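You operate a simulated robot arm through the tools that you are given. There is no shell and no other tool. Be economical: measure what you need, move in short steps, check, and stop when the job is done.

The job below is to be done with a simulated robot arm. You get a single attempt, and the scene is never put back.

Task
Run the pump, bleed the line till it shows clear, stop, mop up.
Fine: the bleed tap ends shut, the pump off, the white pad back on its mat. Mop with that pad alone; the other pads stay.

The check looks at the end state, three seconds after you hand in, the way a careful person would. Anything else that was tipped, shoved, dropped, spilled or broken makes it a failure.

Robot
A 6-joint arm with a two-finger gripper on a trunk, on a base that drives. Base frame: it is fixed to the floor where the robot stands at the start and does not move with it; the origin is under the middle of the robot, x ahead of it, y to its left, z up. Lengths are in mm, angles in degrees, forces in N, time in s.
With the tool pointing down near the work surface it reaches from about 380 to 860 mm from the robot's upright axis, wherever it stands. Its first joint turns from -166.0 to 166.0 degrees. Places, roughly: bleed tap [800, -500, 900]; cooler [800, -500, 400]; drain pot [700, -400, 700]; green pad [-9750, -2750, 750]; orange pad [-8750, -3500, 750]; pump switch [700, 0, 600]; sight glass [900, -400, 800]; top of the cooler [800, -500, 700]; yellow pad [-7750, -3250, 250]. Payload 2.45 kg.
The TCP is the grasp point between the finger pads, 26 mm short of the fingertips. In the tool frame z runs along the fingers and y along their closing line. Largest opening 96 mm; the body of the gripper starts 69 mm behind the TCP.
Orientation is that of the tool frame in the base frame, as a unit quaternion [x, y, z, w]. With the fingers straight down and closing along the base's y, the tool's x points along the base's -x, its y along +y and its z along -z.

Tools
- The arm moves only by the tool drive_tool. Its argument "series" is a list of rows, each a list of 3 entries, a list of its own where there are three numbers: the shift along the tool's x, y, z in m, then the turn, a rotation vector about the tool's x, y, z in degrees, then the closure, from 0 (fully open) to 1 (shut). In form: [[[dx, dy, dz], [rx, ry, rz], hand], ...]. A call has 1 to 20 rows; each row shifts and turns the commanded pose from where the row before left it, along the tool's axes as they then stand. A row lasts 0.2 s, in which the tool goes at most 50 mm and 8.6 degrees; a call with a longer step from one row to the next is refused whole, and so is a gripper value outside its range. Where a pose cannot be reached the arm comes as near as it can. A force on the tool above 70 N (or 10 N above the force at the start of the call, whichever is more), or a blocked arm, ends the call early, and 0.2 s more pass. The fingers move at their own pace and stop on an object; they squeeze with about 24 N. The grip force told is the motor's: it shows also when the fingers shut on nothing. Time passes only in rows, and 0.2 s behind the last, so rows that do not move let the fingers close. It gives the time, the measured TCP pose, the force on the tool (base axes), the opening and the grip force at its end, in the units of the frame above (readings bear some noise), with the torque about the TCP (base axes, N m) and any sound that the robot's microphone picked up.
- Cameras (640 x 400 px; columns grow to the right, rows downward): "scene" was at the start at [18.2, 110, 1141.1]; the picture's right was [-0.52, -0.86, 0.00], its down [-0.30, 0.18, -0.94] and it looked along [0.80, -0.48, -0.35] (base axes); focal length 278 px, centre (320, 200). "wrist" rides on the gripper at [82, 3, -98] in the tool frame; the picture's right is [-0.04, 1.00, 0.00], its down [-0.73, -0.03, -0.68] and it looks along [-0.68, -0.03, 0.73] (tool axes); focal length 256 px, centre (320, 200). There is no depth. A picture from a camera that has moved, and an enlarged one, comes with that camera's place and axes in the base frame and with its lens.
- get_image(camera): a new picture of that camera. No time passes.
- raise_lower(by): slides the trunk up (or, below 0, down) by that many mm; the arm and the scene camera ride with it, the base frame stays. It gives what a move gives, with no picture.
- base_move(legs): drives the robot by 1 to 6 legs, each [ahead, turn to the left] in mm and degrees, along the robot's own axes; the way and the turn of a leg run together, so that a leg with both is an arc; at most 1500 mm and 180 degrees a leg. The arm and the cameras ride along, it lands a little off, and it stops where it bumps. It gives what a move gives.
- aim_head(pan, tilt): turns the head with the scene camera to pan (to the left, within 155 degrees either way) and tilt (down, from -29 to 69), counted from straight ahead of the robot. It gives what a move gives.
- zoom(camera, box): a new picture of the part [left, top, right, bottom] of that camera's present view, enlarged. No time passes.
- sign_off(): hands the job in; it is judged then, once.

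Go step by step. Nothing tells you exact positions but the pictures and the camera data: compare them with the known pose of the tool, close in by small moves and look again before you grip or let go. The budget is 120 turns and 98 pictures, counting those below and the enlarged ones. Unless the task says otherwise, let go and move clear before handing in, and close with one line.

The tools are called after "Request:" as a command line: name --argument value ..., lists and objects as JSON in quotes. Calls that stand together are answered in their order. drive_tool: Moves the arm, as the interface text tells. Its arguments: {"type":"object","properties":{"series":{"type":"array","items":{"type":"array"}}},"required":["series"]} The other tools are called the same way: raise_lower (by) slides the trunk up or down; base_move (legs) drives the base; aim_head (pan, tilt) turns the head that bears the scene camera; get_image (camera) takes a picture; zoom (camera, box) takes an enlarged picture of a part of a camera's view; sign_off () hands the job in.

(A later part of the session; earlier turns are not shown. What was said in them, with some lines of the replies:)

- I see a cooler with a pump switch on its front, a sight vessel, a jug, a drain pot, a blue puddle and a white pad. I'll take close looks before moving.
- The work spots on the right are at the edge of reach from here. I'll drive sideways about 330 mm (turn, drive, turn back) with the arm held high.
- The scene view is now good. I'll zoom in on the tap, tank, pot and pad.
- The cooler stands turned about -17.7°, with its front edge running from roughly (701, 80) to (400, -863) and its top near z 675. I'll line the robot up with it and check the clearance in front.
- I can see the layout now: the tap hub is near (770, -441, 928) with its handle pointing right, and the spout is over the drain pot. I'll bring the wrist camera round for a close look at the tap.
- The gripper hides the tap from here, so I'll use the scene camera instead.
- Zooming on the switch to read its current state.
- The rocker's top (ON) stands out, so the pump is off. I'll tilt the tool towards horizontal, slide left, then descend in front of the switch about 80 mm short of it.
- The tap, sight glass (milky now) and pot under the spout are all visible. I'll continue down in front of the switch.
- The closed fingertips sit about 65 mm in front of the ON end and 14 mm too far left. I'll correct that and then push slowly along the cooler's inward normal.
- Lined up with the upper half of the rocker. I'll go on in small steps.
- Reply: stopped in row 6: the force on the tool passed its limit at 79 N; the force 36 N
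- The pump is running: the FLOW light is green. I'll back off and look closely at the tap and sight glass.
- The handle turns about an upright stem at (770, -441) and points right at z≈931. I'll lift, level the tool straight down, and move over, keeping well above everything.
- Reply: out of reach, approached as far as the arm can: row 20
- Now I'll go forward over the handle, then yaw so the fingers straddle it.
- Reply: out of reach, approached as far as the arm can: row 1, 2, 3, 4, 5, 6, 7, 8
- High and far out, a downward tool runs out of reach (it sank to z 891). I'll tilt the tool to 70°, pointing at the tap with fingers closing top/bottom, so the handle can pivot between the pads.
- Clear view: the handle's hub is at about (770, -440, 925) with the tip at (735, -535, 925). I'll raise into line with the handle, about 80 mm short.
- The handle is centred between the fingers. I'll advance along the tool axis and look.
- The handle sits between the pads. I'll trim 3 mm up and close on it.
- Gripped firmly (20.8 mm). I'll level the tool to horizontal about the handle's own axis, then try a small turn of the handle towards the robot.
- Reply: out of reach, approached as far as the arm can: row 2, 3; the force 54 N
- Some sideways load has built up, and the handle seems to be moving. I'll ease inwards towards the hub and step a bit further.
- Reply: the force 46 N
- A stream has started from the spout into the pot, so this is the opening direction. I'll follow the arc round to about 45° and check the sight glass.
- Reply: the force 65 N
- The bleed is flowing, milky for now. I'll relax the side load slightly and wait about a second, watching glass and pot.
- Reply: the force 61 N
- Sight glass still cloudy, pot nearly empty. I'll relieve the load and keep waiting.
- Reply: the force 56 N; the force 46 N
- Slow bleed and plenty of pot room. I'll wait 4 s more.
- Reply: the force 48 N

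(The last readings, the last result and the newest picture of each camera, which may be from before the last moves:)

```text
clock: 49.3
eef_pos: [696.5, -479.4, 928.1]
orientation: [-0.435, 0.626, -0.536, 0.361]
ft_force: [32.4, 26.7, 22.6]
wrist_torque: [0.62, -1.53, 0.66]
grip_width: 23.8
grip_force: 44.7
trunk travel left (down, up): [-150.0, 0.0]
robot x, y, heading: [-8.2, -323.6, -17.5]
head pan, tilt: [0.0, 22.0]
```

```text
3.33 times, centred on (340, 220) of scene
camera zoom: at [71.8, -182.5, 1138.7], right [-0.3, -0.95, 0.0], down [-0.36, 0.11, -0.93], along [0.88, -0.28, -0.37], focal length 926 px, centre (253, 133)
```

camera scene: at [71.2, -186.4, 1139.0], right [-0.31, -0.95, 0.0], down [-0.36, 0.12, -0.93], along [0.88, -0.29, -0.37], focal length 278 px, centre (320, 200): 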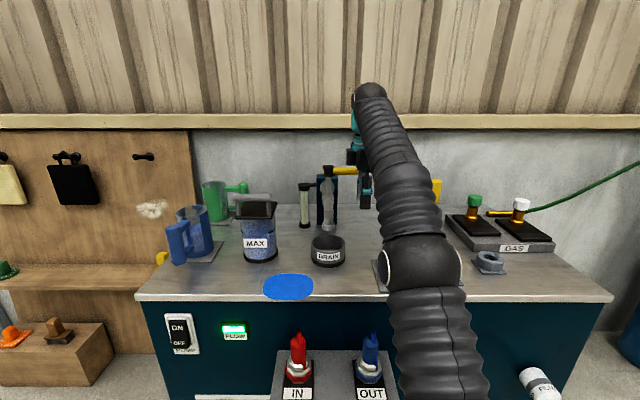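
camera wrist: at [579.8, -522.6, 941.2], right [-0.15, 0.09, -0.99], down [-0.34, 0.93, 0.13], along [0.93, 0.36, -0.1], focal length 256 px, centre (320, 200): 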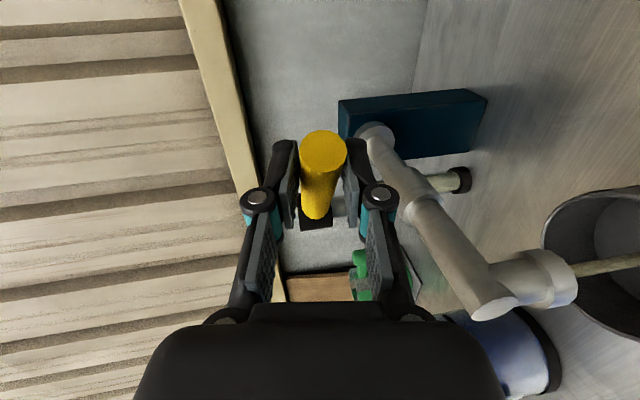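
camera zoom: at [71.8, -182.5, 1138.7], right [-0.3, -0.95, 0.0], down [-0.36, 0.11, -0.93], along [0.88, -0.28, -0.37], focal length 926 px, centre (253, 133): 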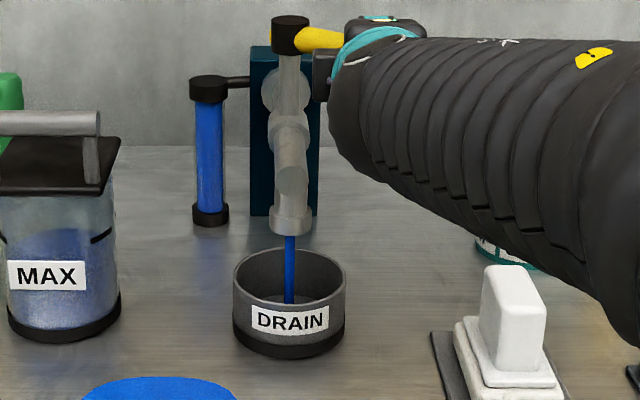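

The sight glass and stream have gone clear blue. I'll close the tap by running the arc back.

Request:
drive_tool --series '[[[0.005, -0.001, 0.0095], [0, 0, 0], 1], [[0.005, -0.001, 0.0095], [0, 0, 0], 1], [[0.003, -0.001, 0.0085], [0, 0, 0], 1], [[0.002, -0.001, 0.0085], [0, 0, 0], 1], [[0, -0.001, 0.0085], [0, 0, 0], 1], [[0, -0.001, 0.0085], [0, 0, 0], 1], [[0, 0, 0.004], [0, 0, 0], 1]]'

Request:
zoom --camera "scene" --box '[290, 160, 390, 280]'

Request:
get_image --camera "wrist"

```text
clock: 50.9
eef_pos: [740.1, -516.7, 926.7]
orientation: [-0.434, 0.626, -0.538, 0.361]
ft_force: [-44.3, 19.1, 13.9]
wrist_torque: [0.11, -0.2, 0.79]
grip_width: 20.7
grip_force: 45.1
trunk travel left (down, up): [-150.0, 0.0]
robot x, y, heading: [-8.0, -325.1, -18.2]
head pan, tilt: [0.0, 22.0]
```

```text
3.33 times, centred on (340, 220) of scene
camera zoom: at [68.0, -183.5, 1139.0], right [-0.31, -0.95, 0.0], down [-0.35, 0.12, -0.93], along [0.88, -0.29, -0.37], focal length 926 px, centre (253, 133)
```

zoom: 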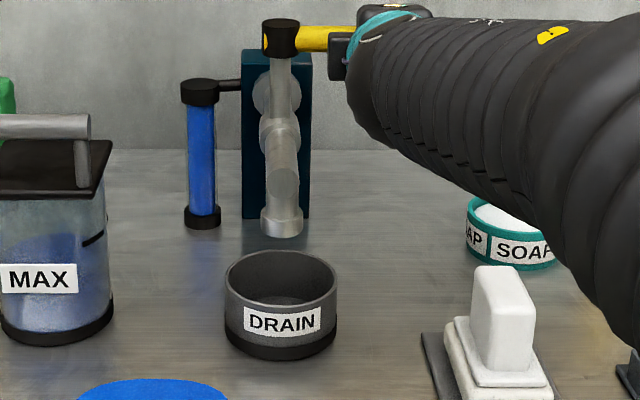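

```text
59 pictures are left
camera wrist: at [619.6, -556.7, 939.9], right [-0.14, 0.08, -0.99], down [-0.35, 0.93, 0.13], along [0.92, 0.37, -0.1], focal length 256 px, centre (320, 200)
```

wrist: 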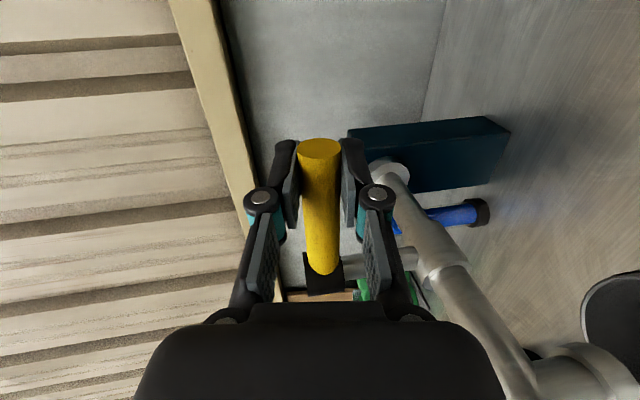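

The stream has stopped and the handle is back at its stop. I'll ease off, open, and withdraw.

Request:
drive_tool --series '[[[0, 0, -0.002], [0, 0, 0], 1], [[0, 0, 0], [0, 0, 0], 0.5], [[0, 0, 0], [0, 0, 0], 0], [[0, 0, 0], [0, 0, 0], 0], [[0, 0, 0], [0, 0, 0], 0], [[0, 0, -0.03], [0, 0, 0], 0], [[0, 0, -0.04], [0, 0, 0], 0], [[0, 0, -0.045], [0, 0, 0], 0]]'

Request:
get_image --camera "wrist"

```text
clock: 52.7
eef_pos: [634.7, -476.9, 942.6]
orientation: [-0.436, 0.628, -0.535, 0.36]
ft_force: [-0.1, 0.7, -0.5]
wrist_torque: [-0.03, -0.02, 0.03]
grip_width: 96.3
grip_force: 0.1
trunk travel left (down, up): [-150.0, 0.0]
robot x, y, heading: [-9.4, -325.5, -18.2]
head pan, tilt: [0.0, 22.0]
```

```text
58 pictures are left
camera wrist: at [515.3, -517.2, 956.6], right [-0.15, 0.08, -0.99], down [-0.35, 0.93, 0.13], along [0.92, 0.37, -0.11], focal length 256 px, centre (320, 200)
```

wrist: 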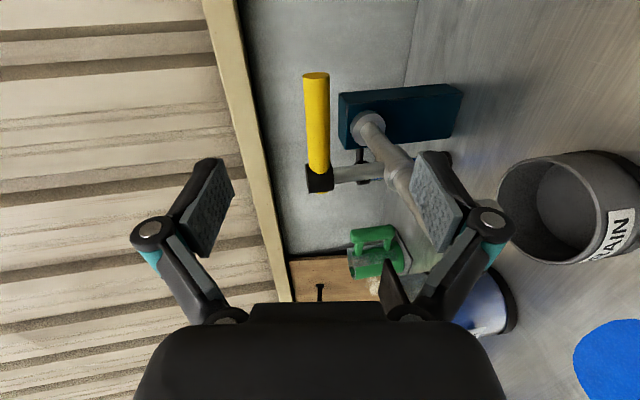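

The tap is shut with no drip. Next, pump off: I'll close the fingers, slide left and back out in front of the cooler, then descend to the OFF end.

Request:
drive_tool --series '[[[-0.04, 0, -0.015], [0, 0, 0], 0.5], [[-0.04, 0, -0.015], [0, 0, 0], 1], [[-0.04, 0, -0.015], [0, 0, 0], 1], [[-0.04, 0, -0.015], [0, 0, 0], 1], [[-0.04, 0, -0.015], [0, 0, 0], 1], [[-0.04, 0, -0.015], [0, 0, 0], 1], [[-0.04, 0, -0.015], [0, 0, 0], 1], [[-0.04, 0, -0.015], [0, 0, 0], 1], [[-0.04, 0, -0.015], [0, 0, 0], 1], [[-0.04, 0, -0.015], [0, 0, 0], 1], [[-0.039, 0, -0.015], [0, 0, 0], 1], [[0, 0.04, 0], [0, 0, 0], 1], [[0, 0.04, 0], [0, 0, 0], 1], [[0, 0.04, 0], [0, 0, 0], 1], [[0, 0.04, 0], [0, 0, 0], 1], [[0, 0.04, 0], [0, 0, 0], 1]]'

Request:
get_image --camera "wrist"

Request:
get_image --camera "scene"

```text
clock: 56.1
eef_pos: [611.8, 3.4, 765.2]
orientation: [-0.435, 0.627, -0.536, 0.361]
ft_force: [0.2, 0.4, 0.9]
wrist_torque: [0.03, 0.02, 0.02]
grip_width: 0.0
grip_force: 23.8
trunk travel left (down, up): [-150.0, 0.0]
robot x, y, heading: [-7.2, -325.8, -18.2]
head pan, tilt: [0.0, 22.0]
```

```text
57 pictures are left
camera wrist: at [491.8, -36.8, 778.3], right [-0.14, 0.08, -0.99], down [-0.35, 0.93, 0.13], along [0.92, 0.37, -0.1], focal length 256 px, centre (320, 200)
```

wrist: 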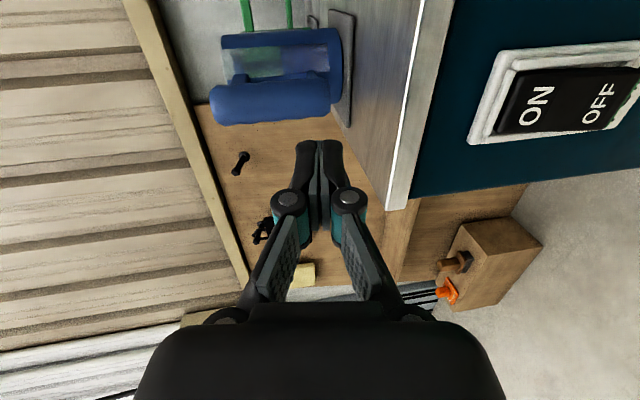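

```text
56 pictures are left
camera scene: at [71.6, -184.8, 1139.0], right [-0.31, -0.95, 0.0], down [-0.36, 0.12, -0.93], along [0.88, -0.29, -0.37], focal length 278 px, centre (320, 200)
```

scene: 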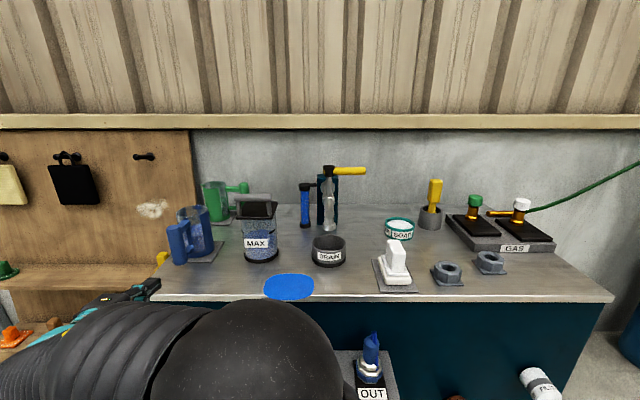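

Good; the OFF end is below and slightly right. I'll back off 30 mm and descend to z≈572.

Request:
drive_tool --series '[[[0.01, 0, -0.03], [0, 0, 0], 1], [[0, 0.04, 0], [0, 0, 0], 1], [[0, 0.04, 0], [0, 0, 0], 1], [[0, 0.04, 0], [0, 0, 0], 1], [[0, 0.04, 0], [0, 0, 0], 1], [[0, 0.039, 0], [0, 0, 0], 1], [[0, 0, 0], [0, 0, 0], 1]]'

Request:
get_image --camera "wrist"

```text
clock: 57.7
eef_pos: [548.0, 15.2, 575.5]
orientation: [-0.436, 0.627, -0.536, 0.36]
ft_force: [-0.6, 0.8, -0.3]
wrist_torque: [0.01, -0.02, 0.03]
grip_width: 0.1
grip_force: 24.5
trunk travel left (down, up): [-150.0, 0.0]
robot x, y, heading: [-6.9, -325.2, -18.0]
head pan, tilt: [0.0, 22.0]
```

```text
55 pictures are left
camera wrist: at [428.1, -25.9, 589.1], right [-0.15, 0.08, -0.99], down [-0.36, 0.93, 0.13], along [0.92, 0.37, -0.1], focal length 256 px, centre (320, 200)
```

wrist: 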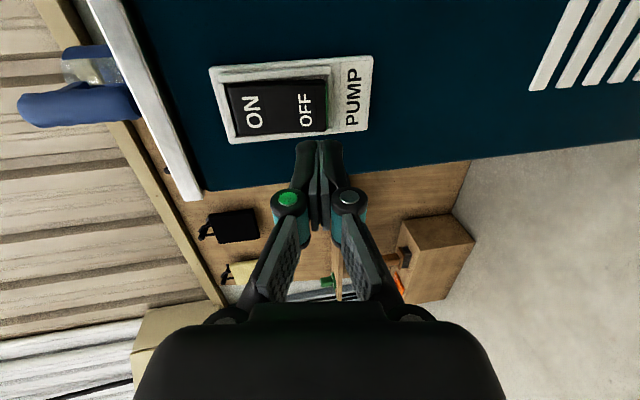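

OFF end lies straight ahead, about 77 mm away. I'll advance slowly.

Request:
drive_tool --series '[[[0, -0.0007, 0.0098], [0, 0, 0], 1], [[0, -0.0007, 0.0098], [0, 0, 0], 1], [[0, -0.0007, 0.0098], [0, 0, 0], 1], [[0, -0.0007, 0.0098], [0, 0, 0], 1], [[0, -0.0007, 0.0098], [0, 0, 0], 1], [[0, -0.0007, 0.0098], [0, 0, 0], 1], [[0, -0.0003, 0.005], [0, 0, 0], 1], [[0, -0.0003, 0.005], [0, 0, 0], 1], [[0, -0.0003, 0.005], [0, 0, 0], 1], [[0, -0.0003, 0.005], [0, 0, 0], 1], [[0, -0.0003, 0.005], [0, 0, 0], 1], [[0, -0.0003, 0.005], [0, 0, 0], 1]]'

Request:
get_image --camera "wrist"

```text
clock: 60.3
eef_pos: [624.5, -15.7, 566.2]
orientation: [-0.438, 0.625, -0.536, 0.36]
ft_force: [-71.2, 1.3, 3.3]
wrist_torque: [0.02, -0.42, 0.23]
grip_width: 0.0
grip_force: 23.8
trunk travel left (down, up): [-150.0, 0.0]
robot x, y, heading: [-5.9, -326.2, -17.6]
head pan, tilt: [0.0, 22.0]
```

```text
54 pictures are left
camera wrist: at [505.3, -56.7, 580.4], right [-0.15, 0.08, -0.99], down [-0.36, 0.92, 0.13], along [0.92, 0.37, -0.11], focal length 256 px, centre (320, 200)
```

wrist: 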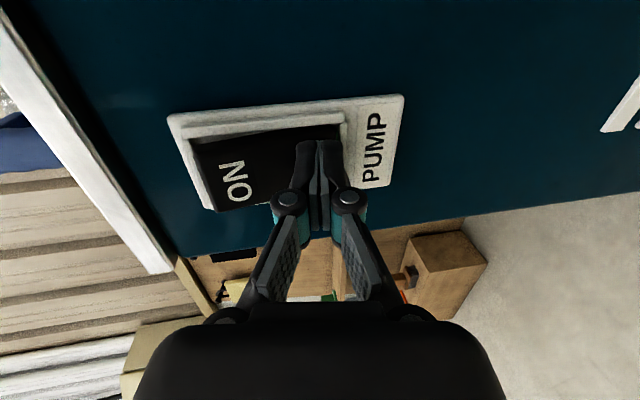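

The rocker has tipped to OFF. I'll back off, rise and turn the tool down over on the right near the pad, then verify.

Request:
drive_tool --series '[[[0, 0, -0.03], [0, 0, 0], 1], [[0, 0, -0.035], [0, 0, 0], 1], [[0, 0, -0.035], [0, 0, 0], 1], [[0, -0.04, 0], [0, 0, 0], 1], [[0, -0.04, 0], [0, 0, 0], 1], [[0, -0.04, 0], [0, 0, 0], 1], [[0, -0.04, 0], [0, 0, 0], 1], [[0, -0.04, 0], [0, 0, 0], 1], [[0, -0.04, 0], [0, 0, 0], 1], [[0, -0.04, 0], [0, 0, 0], 1], [[0, -0.04, 0], [0, 0, 0], 1]]'

Request:
drive_tool --series '[[[0.049, 0, 0], [-7.3, 0, 0], 0.5], [[0.049, 0, 0], [-7.3, 0, 0], 0], [[0.049, 0, 0], [-7.3, 0, 0], 0], [[0.049, 0, 0], [-7.3, 0, 0], 0], [[0.049, 0, 0], [-7.3, 0, 0], 0], [[0.049, 0, 0], [-7.3, 0, 0], 0], [[0.049, 0, 0], [-7.3, 0, 0], 0], [[0.049, 0, 0], [-7.3, 0, 0], 0], [[0.049, 0, 0], [-7.3, 0, 0], 0], [[0.049, 0, 0], [-7.3, 0, 0], 0], [[0.049, 0, 0], [-7.3, 0, 0], 0]]'

Request:
get_image --camera "wrist"

Request:
get_image --camera "scene"

```text
clock: 62.7
eef_pos: [590.7, 3.2, 899.3]
orientation: [-0.436, 0.626, -0.536, 0.361]
ft_force: [0.8, 0.3, 0.5]
wrist_torque: [-0.02, -0.02, -0.03]
grip_width: 0.0
grip_force: 24.1
trunk travel left (down, up): [-150.0, 0.0]
robot x, y, heading: [-5.8, -322.1, -18.3]
head pan, tilt: [0.0, 22.0]
```

```text
clock: 65.1
eef_pos: [393.0, -499.6, 907.9]
orientation: [-0.566, 0.824, -0.004, -0.006]
ft_force: [0.3, -0.1, -0.1]
wrist_torque: [-0.03, -0.05, -0.01]
grip_width: 96.2
grip_force: 0.1
trunk travel left (down, up): [-150.0, 0.0]
robot x, y, heading: [-6.9, -324.4, -18.1]
head pan, tilt: [0.0, 22.0]
```

```text
53 pictures are left
camera wrist: at [362.4, -573.2, 1005.4], right [-0.92, 0.4, 0.0], down [0.29, 0.68, 0.67], along [0.27, 0.61, -0.74], focal length 256 px, centre (320, 200)
```

wrist: 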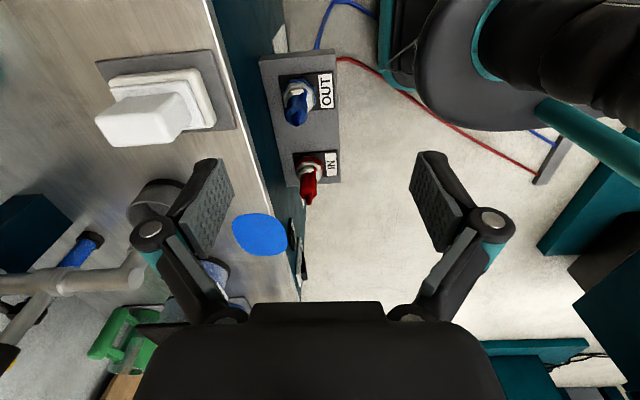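

```text
52 pictures are left
camera scene: at [71.3, -184.6, 1138.9], right [-0.31, -0.95, 0.0], down [-0.36, 0.12, -0.93], along [0.88, -0.29, -0.37], focal length 278 px, centre (320, 200)
```

scene: 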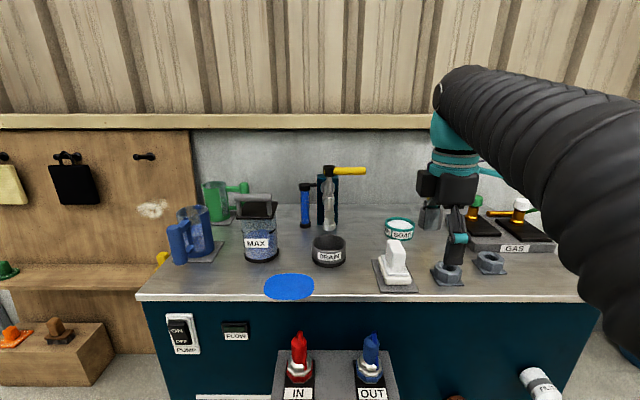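

FLOW is dark, the pump is off, tap shut, glass clear. Now for the white pad: I'll zoom to measure its handle.

Request:
zoom --camera "wrist" --box '[60, 20, 300, 170]'

Request:
zoom --camera "scene" --box '[360, 225, 440, 305]'

```text
2.67 times, centred on (180, 95) of wrist
camera zoom: at [362.4, -573.2, 1005.4], right [-0.92, 0.4, 0.0], down [0.29, 0.68, 0.67], along [0.27, 0.61, -0.74], focal length 683 px, centre (693, 480)
```

zoom: 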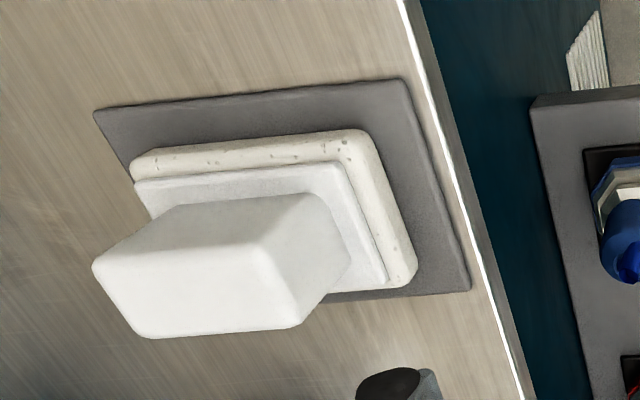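

```text
5.00 times, centred on (400, 265) of scene
camera zoom: at [71.3, -184.6, 1138.9], right [-0.31, -0.95, 0.0], down [-0.36, 0.12, -0.93], along [0.88, -0.29, -0.37], focal length 1390 px, centre (-80, -125)
```

zoom: 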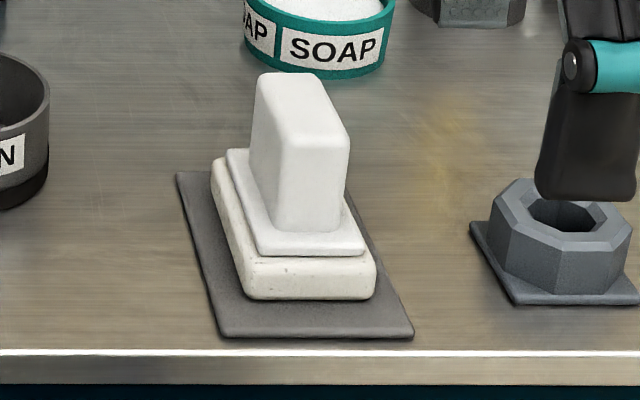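

The handle is a block about 35 mm wide across e and longer towards the wall, its top at about (566, -540, 786). I'll turn the tool so it closes across it and move above.

Request:
drive_tool --series '[[[0, 0, 0], [0, 0, 7.91], 0], [[0, 0, 0], [0, 0, 7.91], 0], [[0, 0, 0], [0, 0, 7.91], 0], [[0, 0, 0], [0, 0, 7.91], 0], [[0, 0, 0], [0, 0, 7.91], 0], [[0, 0, 0], [0, 0, 7.91], 0], [[0, 0, 0], [0, 0, 7.91], 0], [[0, 0, 0], [0, 0, 7.91], 0], [[0, 0, 0], [0, 0, 7.91], 0], [[0, 0, 0], [0, 0, 7.91], 0], [[0, 0, 0], [0, 0, 7.91], 0], [[-0.044, 0.004, 0.004], [0, 0, 0], 0], [[-0.044, 0.004, 0.004], [0, 0, 0], 0], [[-0.044, 0.004, 0.004], [0, 0, 0], 0], [[-0.044, 0.004, 0.004], [0, 0, 0], 0]]'

Request:
get_image --camera "wrist"

Request:
zoom --camera "scene" --box '[340, 160, 480, 310]'

```text
clock: 68.3
eef_pos: [567.2, -540.1, 891.6]
orientation: [0.157, 0.988, -0.009, -0.001]
ft_force: [-0.2, 0.0, 0.4]
wrist_torque: [-0.02, -0.06, 0.01]
grip_width: 96.0
grip_force: 0.0
trunk travel left (down, up): [-150.0, 0.0]
robot x, y, heading: [-7.9, -322.0, -17.8]
head pan, tilt: [0.0, 22.0]
```

```text
49 pictures are left
camera wrist: at [490.5, -509.9, 988.3], right [0.35, 0.94, -0.01], down [0.69, -0.25, 0.68], along [0.64, -0.25, -0.73], focal length 256 px, centre (320, 200)
```

wrist: 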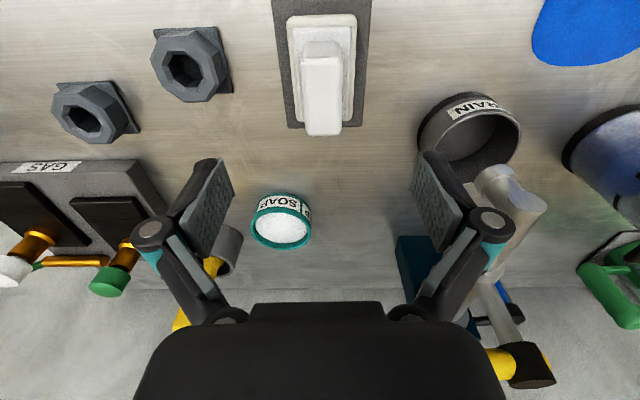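

```text
2.67 times, centred on (410, 235) of scene
camera zoom: at [71.0, -184.8, 1139.0], right [-0.31, -0.95, 0.0], down [-0.36, 0.12, -0.93], along [0.88, -0.29, -0.37], focal length 741 px, centre (80, 107)
```

zoom: 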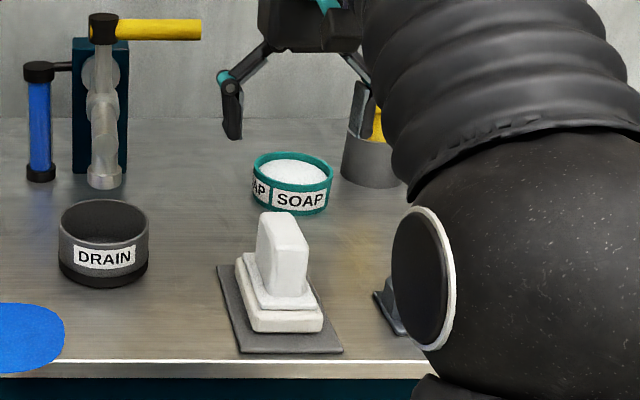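

Centred above the handle. I'll descend to z≈763 and close.

Request:
drive_tool --series '[[[0, 0, 0.03], [0, 0, 0], 0], [[0, 0, 0.03], [0, 0, 0], 0], [[0, 0, 0.03], [0, 0, 0], 0], [[0, 0, 0.02], [0, 0, 0], 0], [[0, 0, 0.018], [0, 0, 0], 0], [[0, 0, 0], [0, 0, 0], 0]]'

Request:
get_image --camera "wrist"

Request:
zoom --camera "scene" --box '[340, 180, 460, 310]'

```text
clock: 69.7
eef_pos: [565.6, -542.2, 762.6]
orientation: [0.157, 0.988, -0.008, -0.001]
ft_force: [-0.1, -0.7, 0.3]
wrist_torque: [0.01, 0.0, 0.0]
grip_width: 95.7
grip_force: 0.1
trunk travel left (down, up): [-150.0, 0.0]
robot x, y, heading: [-6.9, -328.5, -18.5]
head pan, tilt: [0.0, 22.0]
```

```text
47 pictures are left
camera wrist: at [491.6, -511.6, 860.1], right [0.35, 0.94, -0.01], down [0.69, -0.25, 0.68], along [0.63, -0.25, -0.73], focal length 256 px, centre (320, 200)
```

wrist: 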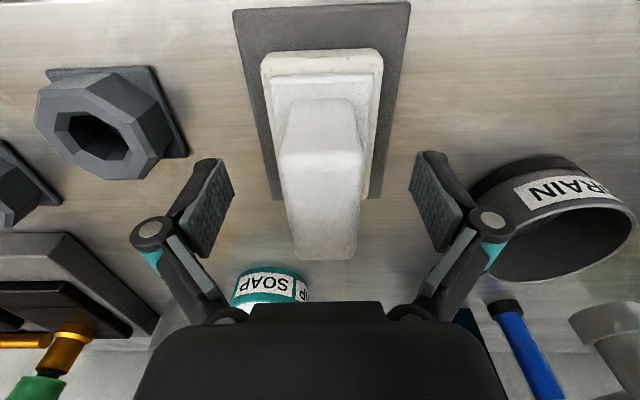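

```text
3.08 times, centred on (400, 245) of scene
camera zoom: at [71.6, -185.0, 1139.0], right [-0.31, -0.95, 0.0], down [-0.36, 0.12, -0.93], along [0.88, -0.29, -0.37], focal length 855 px, centre (74, 62)
```

zoom: 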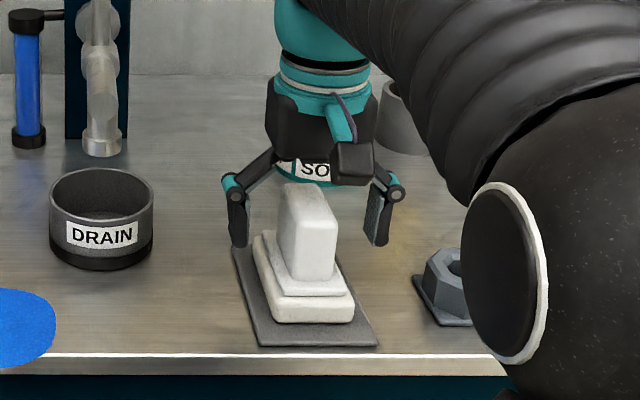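

The handle stands well between the fingers. Closing.

Request:
drive_tool --series '[[[0, 0, 0], [0, 0, 0], 0.4], [[0, 0, 0], [0, 0, 0], 0.8], [[0, 0, 0], [0, 0, 0], 1], [[0, 0, 0], [0, 0, 0], 1], [[0, 0, 0], [0, 0, 0], 1]]'

Request:
get_image --camera "wrist"

```text
clock: 70.9
eef_pos: [566.4, -541.5, 761.7]
orientation: [0.158, 0.987, -0.008, 0.0]
ft_force: [0.7, 0.5, 3.3]
wrist_torque: [0.13, -0.04, -0.02]
grip_width: 31.4
grip_force: 23.9
trunk travel left (down, up): [-150.0, 0.0]
robot x, y, heading: [-5.1, -320.3, -18.0]
head pan, tilt: [0.0, 22.0]
```

```text
45 pictures are left
camera wrist: at [491.5, -511.6, 860.5], right [0.35, 0.94, -0.01], down [0.69, -0.25, 0.68], along [0.63, -0.25, -0.73], focal length 256 px, centre (320, 200)
```

wrist: 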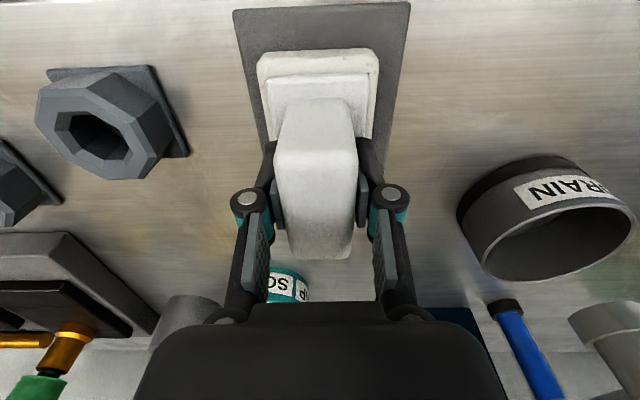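

The pad is held (31.4 mm). I'll lift it 95 mm, carry it left to the right end of the spill (centre about (634, -287)), keeping clear of the pot.

Request:
drive_tool --series '[[[0, 0, -0.02], [0, 0, 0], 1], [[0, 0, -0.035], [0, 0, 0], 1], [[0, 0, -0.04], [0, 0, 0], 1], [[0.004, 0.038, 0], [0, 0, 0], 1], [[0.004, 0.038, 0], [0, 0, 0], 1], [[0.005, 0.038, 0], [0, 0, 0], 1], [[0.005, 0.038, 0], [0, 0, 0], 1], [[0.004, 0.038, 0], [0, 0, 0], 1], [[0, 0, 0], [0, 0, 0], 1]]'

Request:
get_image --camera "wrist"

Request:
get_image --camera "scene"

```text
clock: 72.9
eef_pos: [605.9, -351.2, 853.9]
orientation: [0.158, 0.987, -0.008, -0.001]
ft_force: [0.0, 1.4, -0.5]
wrist_torque: [0.01, 0.02, 0.03]
grip_width: 31.5
grip_force: 24.0
trunk travel left (down, up): [-150.0, 0.0]
robot x, y, heading: [-5.8, -323.5, -18.0]
head pan, tilt: [0.0, 22.0]
```

```text
44 pictures are left
camera wrist: at [530.5, -321.9, 951.4], right [0.35, 0.94, -0.01], down [0.69, -0.25, 0.68], along [0.63, -0.25, -0.73], focal length 256 px, centre (320, 200)
```

wrist: 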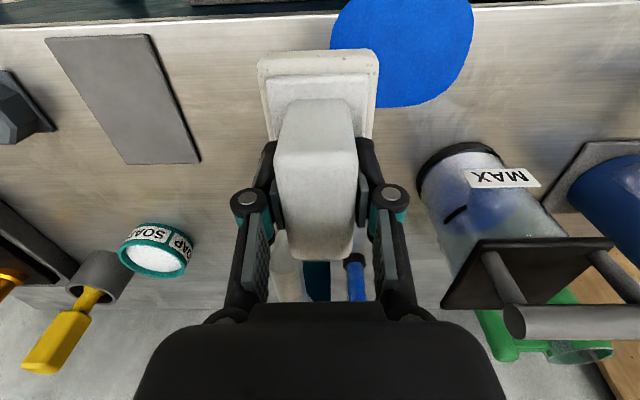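

```text
43 pictures are left
camera scene: at [71.7, -185.0, 1139.0], right [-0.31, -0.95, 0.0], down [-0.36, 0.12, -0.93], along [0.88, -0.29, -0.37], focal length 278 px, centre (320, 200)
```

scene: 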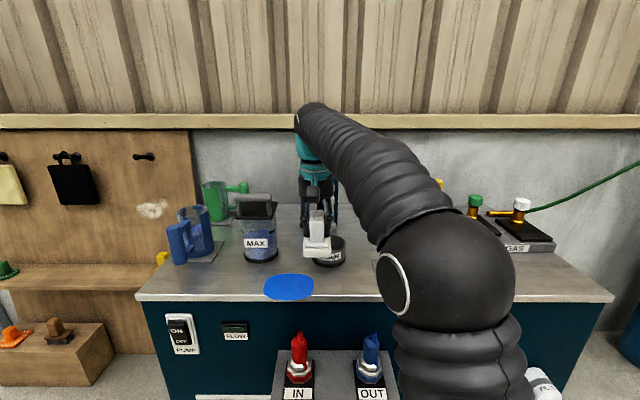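

The spill spans roughly u -430…-308 along the edge and reaches it. I'll shift back 25 mm, lower onto its right end, and stop on light contact.

Request:
drive_tool --series '[[[0.025, 0.005, 0], [0, 0, 0], 1], [[0, 0, 0.035], [0, 0, 0], 1], [[0, 0, 0.035], [0, 0, 0], 1], [[0, 0, 0.015], [0, 0, 0], 1], [[0, 0, 0.005], [0, 0, 0], 1], [[0, 0, 0.003], [0, 0, 0], 1], [[0, 0, 0.003], [0, 0, 0], 1]]'

Request:
get_image --camera "wrist"

```text
clock: 74.5
eef_pos: [581.5, -342.9, 757.4]
orientation: [0.156, 0.988, -0.008, 0.0]
ft_force: [-0.7, -0.2, -0.6]
wrist_torque: [0.01, 0.01, 0.01]
grip_width: 31.1
grip_force: 24.1
trunk travel left (down, up): [-150.0, 0.0]
robot x, y, heading: [-4.9, -322.9, -17.9]
head pan, tilt: [0.0, 22.0]
```

```text
42 pictures are left
camera wrist: at [506.9, -311.3, 855.3], right [0.35, 0.94, -0.01], down [0.69, -0.25, 0.68], along [0.63, -0.25, -0.73], focal length 256 px, centre (320, 200)
```

wrist: 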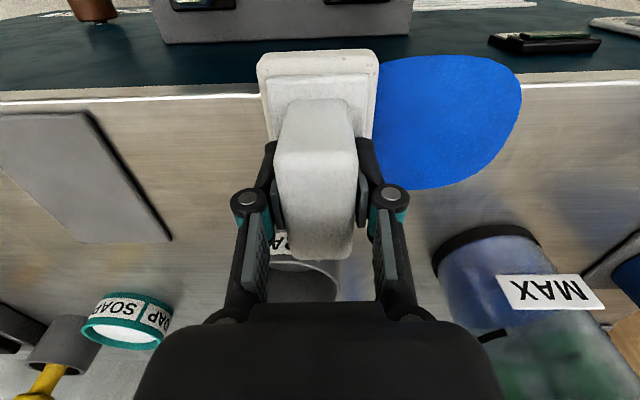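

No contact yet; the spill laps the front lip, so the first stroke will be near the edge. Lowering in small steps.

Request:
drive_tool --series '[[[0.005, 0, 0.002], [0, 0, 0], 1], [[0, 0, 0.002], [0, 0, 0], 1], [[0, 0, 0.002], [0, 0, 0], 1]]'

```text
clock: 75.3
eef_pos: [577.4, -339.8, 756.4]
orientation: [0.158, 0.987, -0.007, 0.003]
ft_force: [4.7, -2.2, 32.4]
wrist_torque: [-0.11, -0.2, -0.04]
grip_width: 32.1
grip_force: 24.1
trunk travel left (down, up): [-150.0, 0.0]
robot x, y, heading: [-3.1, -326.6, -18.1]
head pan, tilt: [0.0, 22.0]
```

Contact at 32 N. I'll ease 2 mm and wipe left along the spill.

Request:
drive_tool --series '[[[0, 0, -0.002], [0, 0, 0], 1], [[0, 0.02, 0], [0, 0, 0], 1], [[0, 0.02, 0], [0, 0, 0], 1], [[0, 0.02, 0], [0, 0, 0], 1], [[0, 0.02, 0], [0, 0, 0], 1], [[0, 0.02, 0], [0, 0, 0], 1], [[0, 0.02, 0], [0, 0, 0], 1], [[0, 0.02, 0], [0, 0, 0], 1], [[0, 0.015, 0], [0, 0, 0], 1]]'

Request:
get_image --camera "wrist"

Request:
get_image --camera "scene"

```text
clock: 77.3
eef_pos: [624.1, -193.7, 755.0]
orientation: [0.157, 0.988, -0.007, 0.001]
ft_force: [-3.3, -11.1, 28.8]
wrist_torque: [-0.3, 0.18, 0.03]
grip_width: 31.4
grip_force: 24.1
trunk travel left (down, up): [-150.0, 0.0]
robot x, y, heading: [-6.7, -325.6, -18.0]
head pan, tilt: [0.0, 22.0]
```

```text
41 pictures are left
camera wrist: at [549.0, -163.8, 852.3], right [0.35, 0.94, -0.01], down [0.69, -0.25, 0.68], along [0.64, -0.25, -0.73], focal length 256 px, centre (320, 200)
```

wrist: 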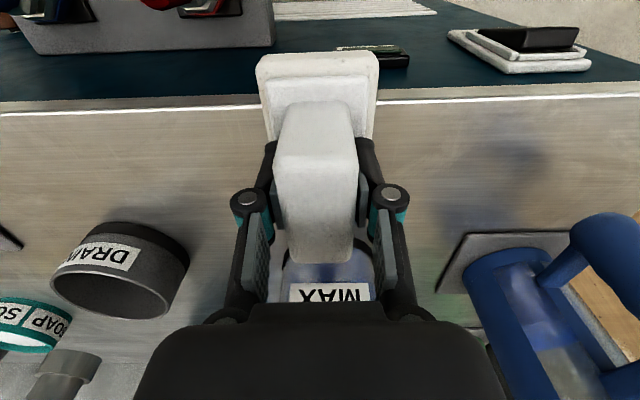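

```text
40 pictures are left
camera scene: at [70.1, -185.9, 1139.3], right [-0.31, -0.95, 0.0], down [-0.35, 0.12, -0.93], along [0.88, -0.29, -0.37], focal length 278 px, centre (320, 200)
```

scene: 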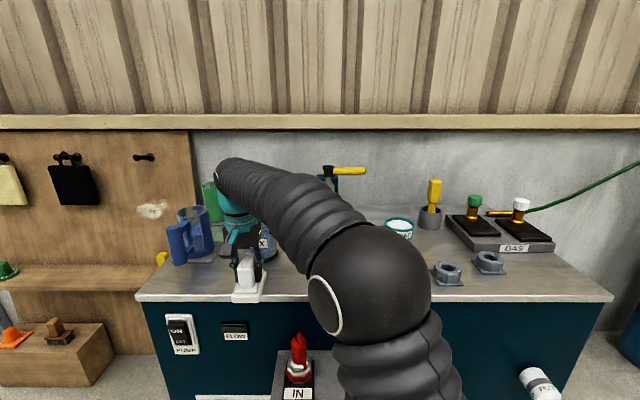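

The spill appears wiped. I'll zoom to check for traces.

Request:
zoom --camera "wrist" --box '[20, 60, 290, 230]'

Request:
zoom --camera "scene" --box '[140, 230, 320, 340]'

```text
2.35 times, centred on (155, 145) of wrist
camera zoom: at [549.0, -163.8, 852.3], right [0.35, 0.94, -0.01], down [0.69, -0.25, 0.68], along [0.64, -0.25, -0.73], focal length 602 px, centre (708, 329)
```

zoom: 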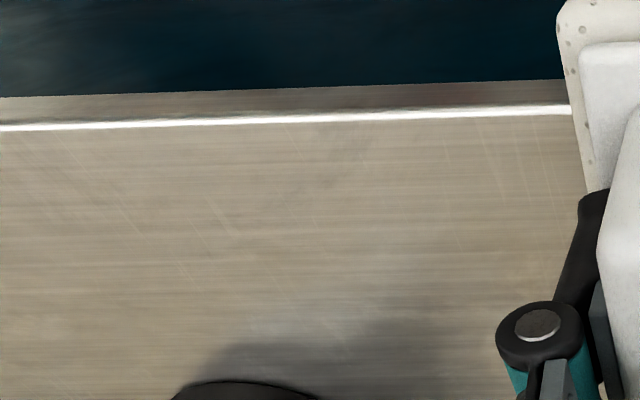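

```text
3.56 times, centred on (230, 285) of scene
camera zoom: at [70.1, -185.9, 1139.3], right [-0.31, -0.95, 0.0], down [-0.35, 0.12, -0.93], along [0.88, -0.29, -0.37], focal length 988 px, centre (640, -102)
```

zoom: 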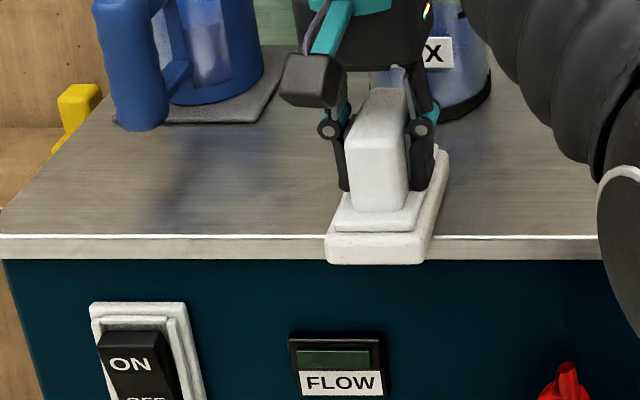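

Clean. I'll make one return stroke slightly deeper for good measure, then lift the pad clear.

Request:
drive_tool --series '[[[-0.015, 0, 0], [0, 0, 0], 1], [[0, -0.025, 0], [0, 0, 0], 1], [[0, -0.025, 0], [0, 0, 0], 1], [[0, -0.025, 0], [0, 0, 0], 1], [[0, -0.025, 0], [0, 0, 0], 1], [[0, -0.025, 0], [0, 0, 0], 1], [[0, -0.02, 0], [0, 0, 0], 1], [[0, 0, -0.02], [0, 0, 0], 1], [[0, 0, -0.04], [0, 0, 0], 1], [[0, 0, -0.04], [0, 0, 0], 1], [[0, 0, 0], [0, 0, 0], 1]]'

Request:
get_image --camera "wrist"

Request:
zoom --camera "scene" --box '[140, 180, 400, 340]'

```text
clock: 79.7
eef_pos: [592.9, -334.2, 855.7]
orientation: [0.157, 0.987, -0.008, 0.0]
ft_force: [-0.1, -0.1, -0.7]
wrist_torque: [-0.01, -0.02, -0.01]
grip_width: 31.4
grip_force: 23.7
trunk travel left (down, up): [-150.0, 0.0]
robot x, y, heading: [-8.4, -324.0, -18.0]
head pan, tilt: [0.0, 22.0]
```

```text
37 pictures are left
camera wrist: at [517.5, -304.0, 953.6], right [0.35, 0.94, -0.02], down [0.69, -0.25, 0.68], along [0.63, -0.25, -0.73], focal length 256 px, centre (320, 200)
```

wrist: 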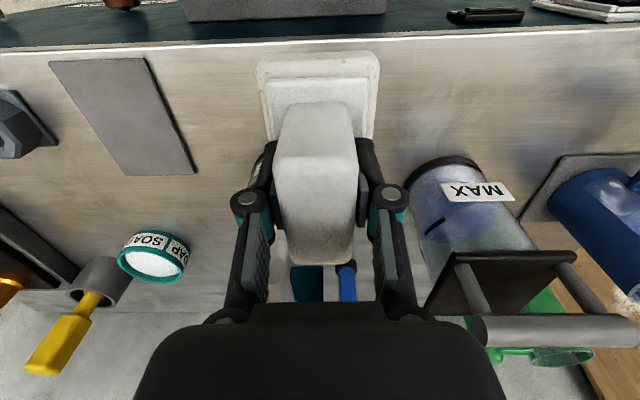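

```text
2.46 times, centred on (270, 260) of scene
camera zoom: at [71.7, -185.0, 1138.9], right [-0.31, -0.95, 0.0], down [-0.36, 0.12, -0.93], along [0.88, -0.29, -0.37], focal length 684 px, centre (443, 52)
```

zoom: 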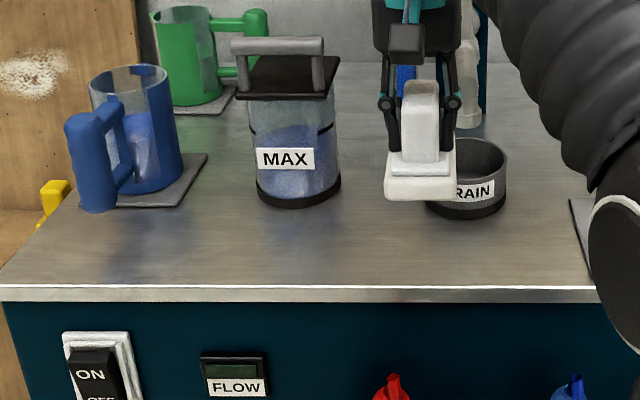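

The surface is clean. I'll carry the pad back over its mat at the recorded spot (566, -541.5).

Request:
drive_tool --series '[[[0, -0.0342, 0], [0, 0, 0], 1], [[0, -0.0342, 0], [0, 0, 0], 1], [[-0.0098, -0.0342, 0], [0, 0, 0], 1], [[-0.0098, -0.0342, 0], [0, 0, 0], 1], [[-0.0098, -0.0342, 0], [0, 0, 0], 1], [[-0.0098, -0.0342, 0], [0, 0, 0], 1], [[0, 0, 0.035], [0, 0, 0], 1], [[0, 0, 0.03], [0, 0, 0], 1], [[0, 0, 0], [0, 0, 0], 1]]'

Request:
get_image --camera "wrist"

Request:
zoom --camera "scene" --box '[340, 180, 460, 310]'

```text
clock: 81.7
eef_pos: [570.2, -541.8, 791.8]
orientation: [0.158, 0.987, -0.008, 0.0]
ft_force: [-0.4, 0.3, -1.4]
wrist_torque: [0.02, 0.0, -0.01]
grip_width: 31.2
grip_force: 24.6
trunk travel left (down, up): [-150.0, 0.0]
robot x, y, heading: [-6.2, -326.3, -17.8]
head pan, tilt: [0.0, 22.0]
```

```text
35 pictures are left
camera wrist: at [494.8, -511.7, 889.6], right [0.35, 0.94, -0.01], down [0.69, -0.25, 0.68], along [0.63, -0.25, -0.73], focal length 256 px, centre (320, 200)
```

wrist: 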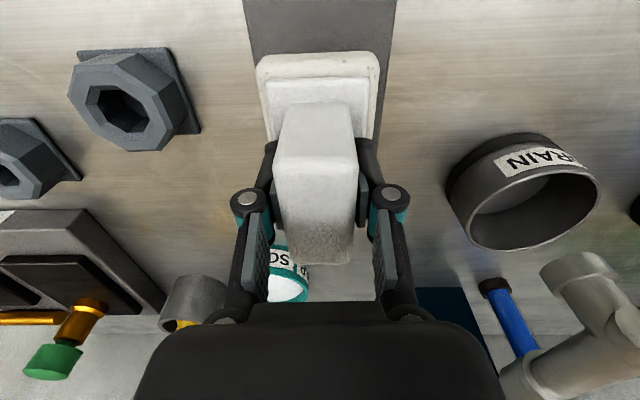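

```text
3.08 times, centred on (400, 245) of scene
camera zoom: at [71.7, -185.1, 1139.0], right [-0.31, -0.95, 0.0], down [-0.36, 0.12, -0.93], along [0.88, -0.29, -0.37], focal length 855 px, centre (74, 62)
```

zoom: 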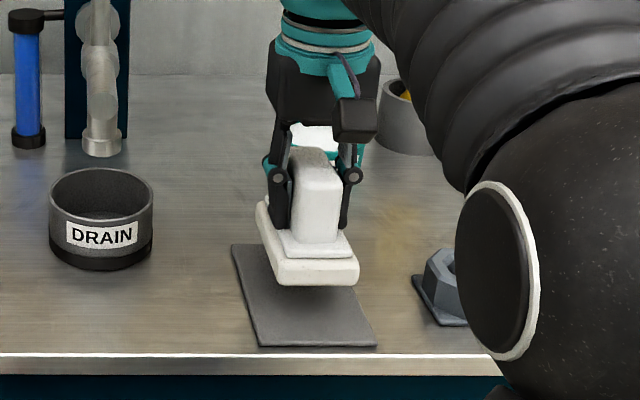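

Lined up over the mat. I'll trim 3.5 mm back and set the pad down.

Request:
drive_tool --series '[[[0.0035, 0, 0.015], [0, 0, 0], 1], [[0, 0, 0.009], [0, 0, 0], 1], [[0, 0, 0.003], [0, 0, 0], 1], [[0, 0, 0.002], [0, 0, 0], 1], [[0, 0, 0.001], [0, 0, 0], 1], [[0, 0, 0], [0, 0, 0], 1]]'

Request:
get_image --camera "wrist"

```text
clock: 83.1
eef_pos: [565.9, -540.3, 763.3]
orientation: [0.157, 0.988, -0.008, -0.001]
ft_force: [-0.5, -0.2, -1.3]
wrist_torque: [-0.02, -0.03, 0.03]
grip_width: 31.3
grip_force: 24.0
trunk travel left (down, up): [-150.0, 0.0]
robot x, y, heading: [-5.2, -323.2, -18.4]
head pan, tilt: [0.0, 22.0]
```

```text
33 pictures are left
camera wrist: at [490.4, -511.3, 859.9], right [0.35, 0.94, -0.01], down [0.69, -0.25, 0.68], along [0.63, -0.25, -0.73], focal length 256 px, centre (320, 200)
```

wrist: 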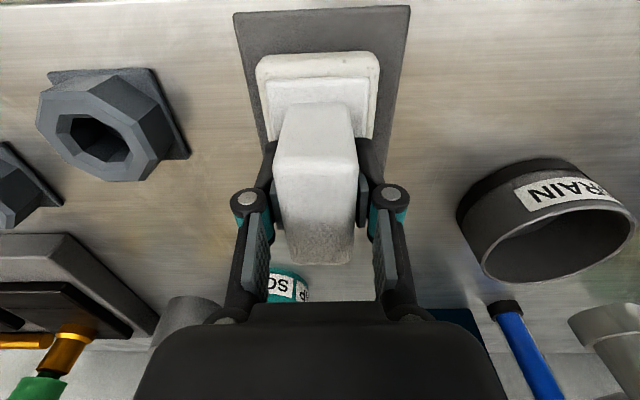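

Not touching yet; a few more 1 mm steps until contact.

Request:
drive_tool --series '[[[0, 0, 0.001], [0, 0, 0], 1], [[0, 0, 0.001], [0, 0, 0], 1], [[0, 0, 0.001], [0, 0, 0], 1], [[0, 0, 0.001], [0, 0, 0], 1]]'

```text
clock: 84.1
eef_pos: [565.4, -540.9, 761.3]
orientation: [0.157, 0.988, -0.008, 0.002]
ft_force: [2.6, 1.4, 11.6]
wrist_torque: [0.16, 0.28, -0.01]
grip_width: 31.4
grip_force: 24.2
trunk travel left (down, up): [-150.0, 0.0]
robot x, y, heading: [-8.0, -323.0, -18.2]
head pan, tilt: [0.0, 22.0]
```

The pad rests on the mat (11 N contact). I'll release and rise straight up.

Request:
drive_tool --series '[[[0, 0, 0], [0, 0, 0], 0.7], [[0, 0, 0], [0, 0, 0], 0.3], [[0, 0, 0], [0, 0, 0], 0], [[0, 0, 0], [0, 0, 0], 0], [[0, 0, -0.03], [0, 0, 0], 0], [[0, 0, -0.04], [0, 0, 0], 0], [[0, 0, -0.045], [0, 0, 0], 0], [[0.04, 0, 0], [0, 0, 0], 0], [[0.045, 0, 0], [0, 0, 0], 0]]'

Request:
get_image --camera "wrist"

Request:
get_image --camera "scene"

Request:
zoom --camera "scene" --box '[150, 150, 450, 360]'

```text
clock: 86.1
eef_pos: [486.4, -512.6, 872.6]
orientation: [0.157, 0.988, -0.007, -0.001]
ft_force: [1.6, -0.8, -0.5]
wrist_torque: [0.0, 0.03, 0.0]
grip_width: 96.1
grip_force: 0.1
trunk travel left (down, up): [-150.0, 0.0]
robot x, y, heading: [-4.3, -324.8, -18.1]
head pan, tilt: [0.0, 22.0]
```

```text
32 pictures are left
camera wrist: at [410.9, -482.3, 970.3], right [0.35, 0.94, -0.01], down [0.69, -0.25, 0.68], along [0.63, -0.25, -0.73], focal length 256 px, centre (320, 200)
```

wrist: 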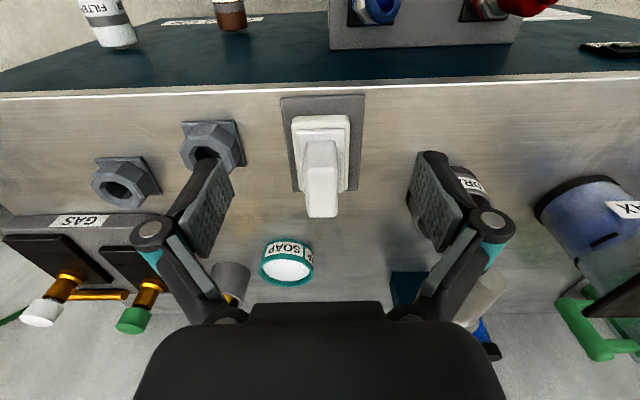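

```text
31 pictures are left
camera scene: at [72.2, -185.3, 1138.9], right [-0.31, -0.95, 0.0], down [-0.36, 0.12, -0.93], along [0.88, -0.29, -0.38], focal length 278 px, centre (320, 200)
```

scene: 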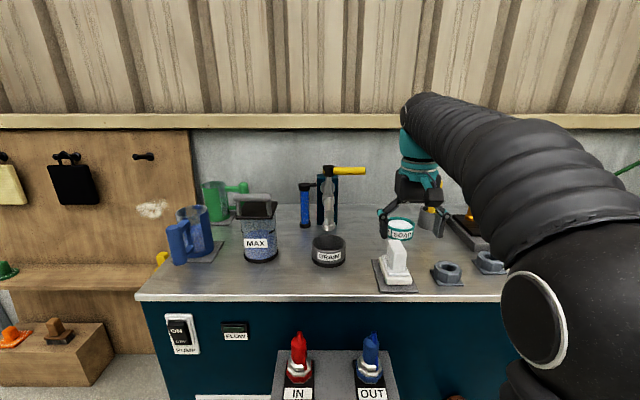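

```text
1.90 times, centred on (300, 255) of scene
camera zoom: at [72.2, -185.3, 1138.9], right [-0.31, -0.95, 0.0], down [-0.36, 0.12, -0.93], along [0.88, -0.29, -0.38], focal length 529 px, centre (358, 95)
```

zoom: 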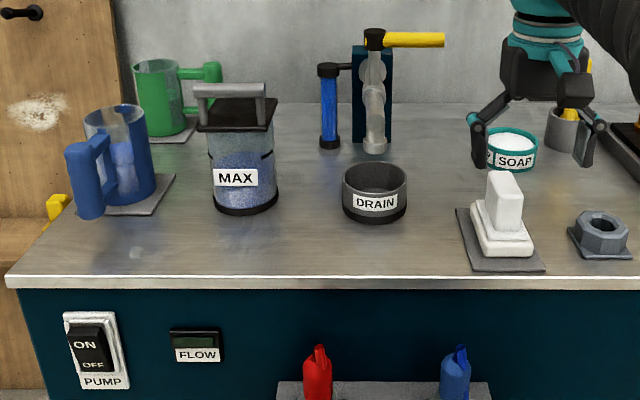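

Everything looks right; one faint spot on the counter near the blue jug deserves a closer look.

Request:
zoom --camera "scene" --box '[150, 240, 300, 310]'

Request:
zoom --camera "scene" --box '[280, 220, 430, 310]'

```text
4.27 times, centred on (225, 275) of scene
camera zoom: at [72.2, -185.3, 1138.9], right [-0.31, -0.95, 0.0], down [-0.36, 0.12, -0.93], along [0.88, -0.29, -0.38], focal length 1186 px, centre (725, -120)
```

zoom: 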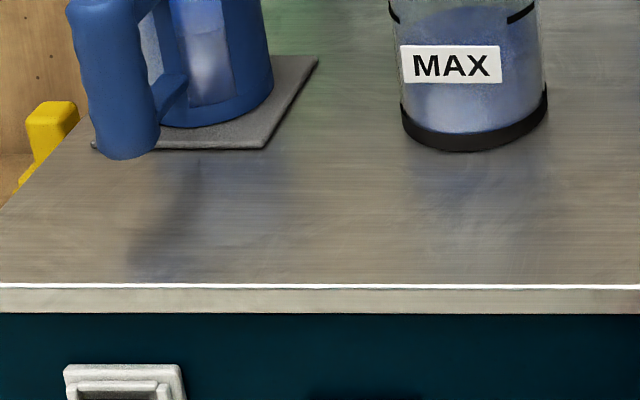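

```text
4.27 times, centred on (355, 265) of scene
camera zoom: at [72.2, -185.3, 1138.9], right [-0.31, -0.95, 0.0], down [-0.36, 0.12, -0.93], along [0.88, -0.29, -0.38], focal length 1186 px, centre (171, -77)
```

zoom: 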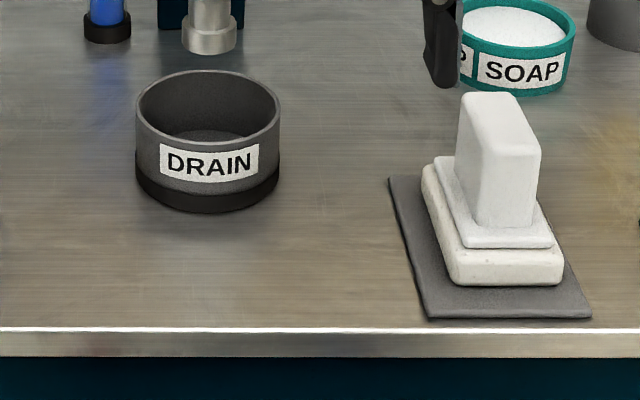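

Those marks are only reflections. The counter is dry, the tap shut, the pump off and the pad on its mat with the arm clear, so I'm handing in.

Request:
sign_off

```text
The job is handed in.
```

I ran the pump, bled the line until the sight glass showed clear, shut the tap, switched the pump off, mopped up the spill and put the white pad back on its mat.
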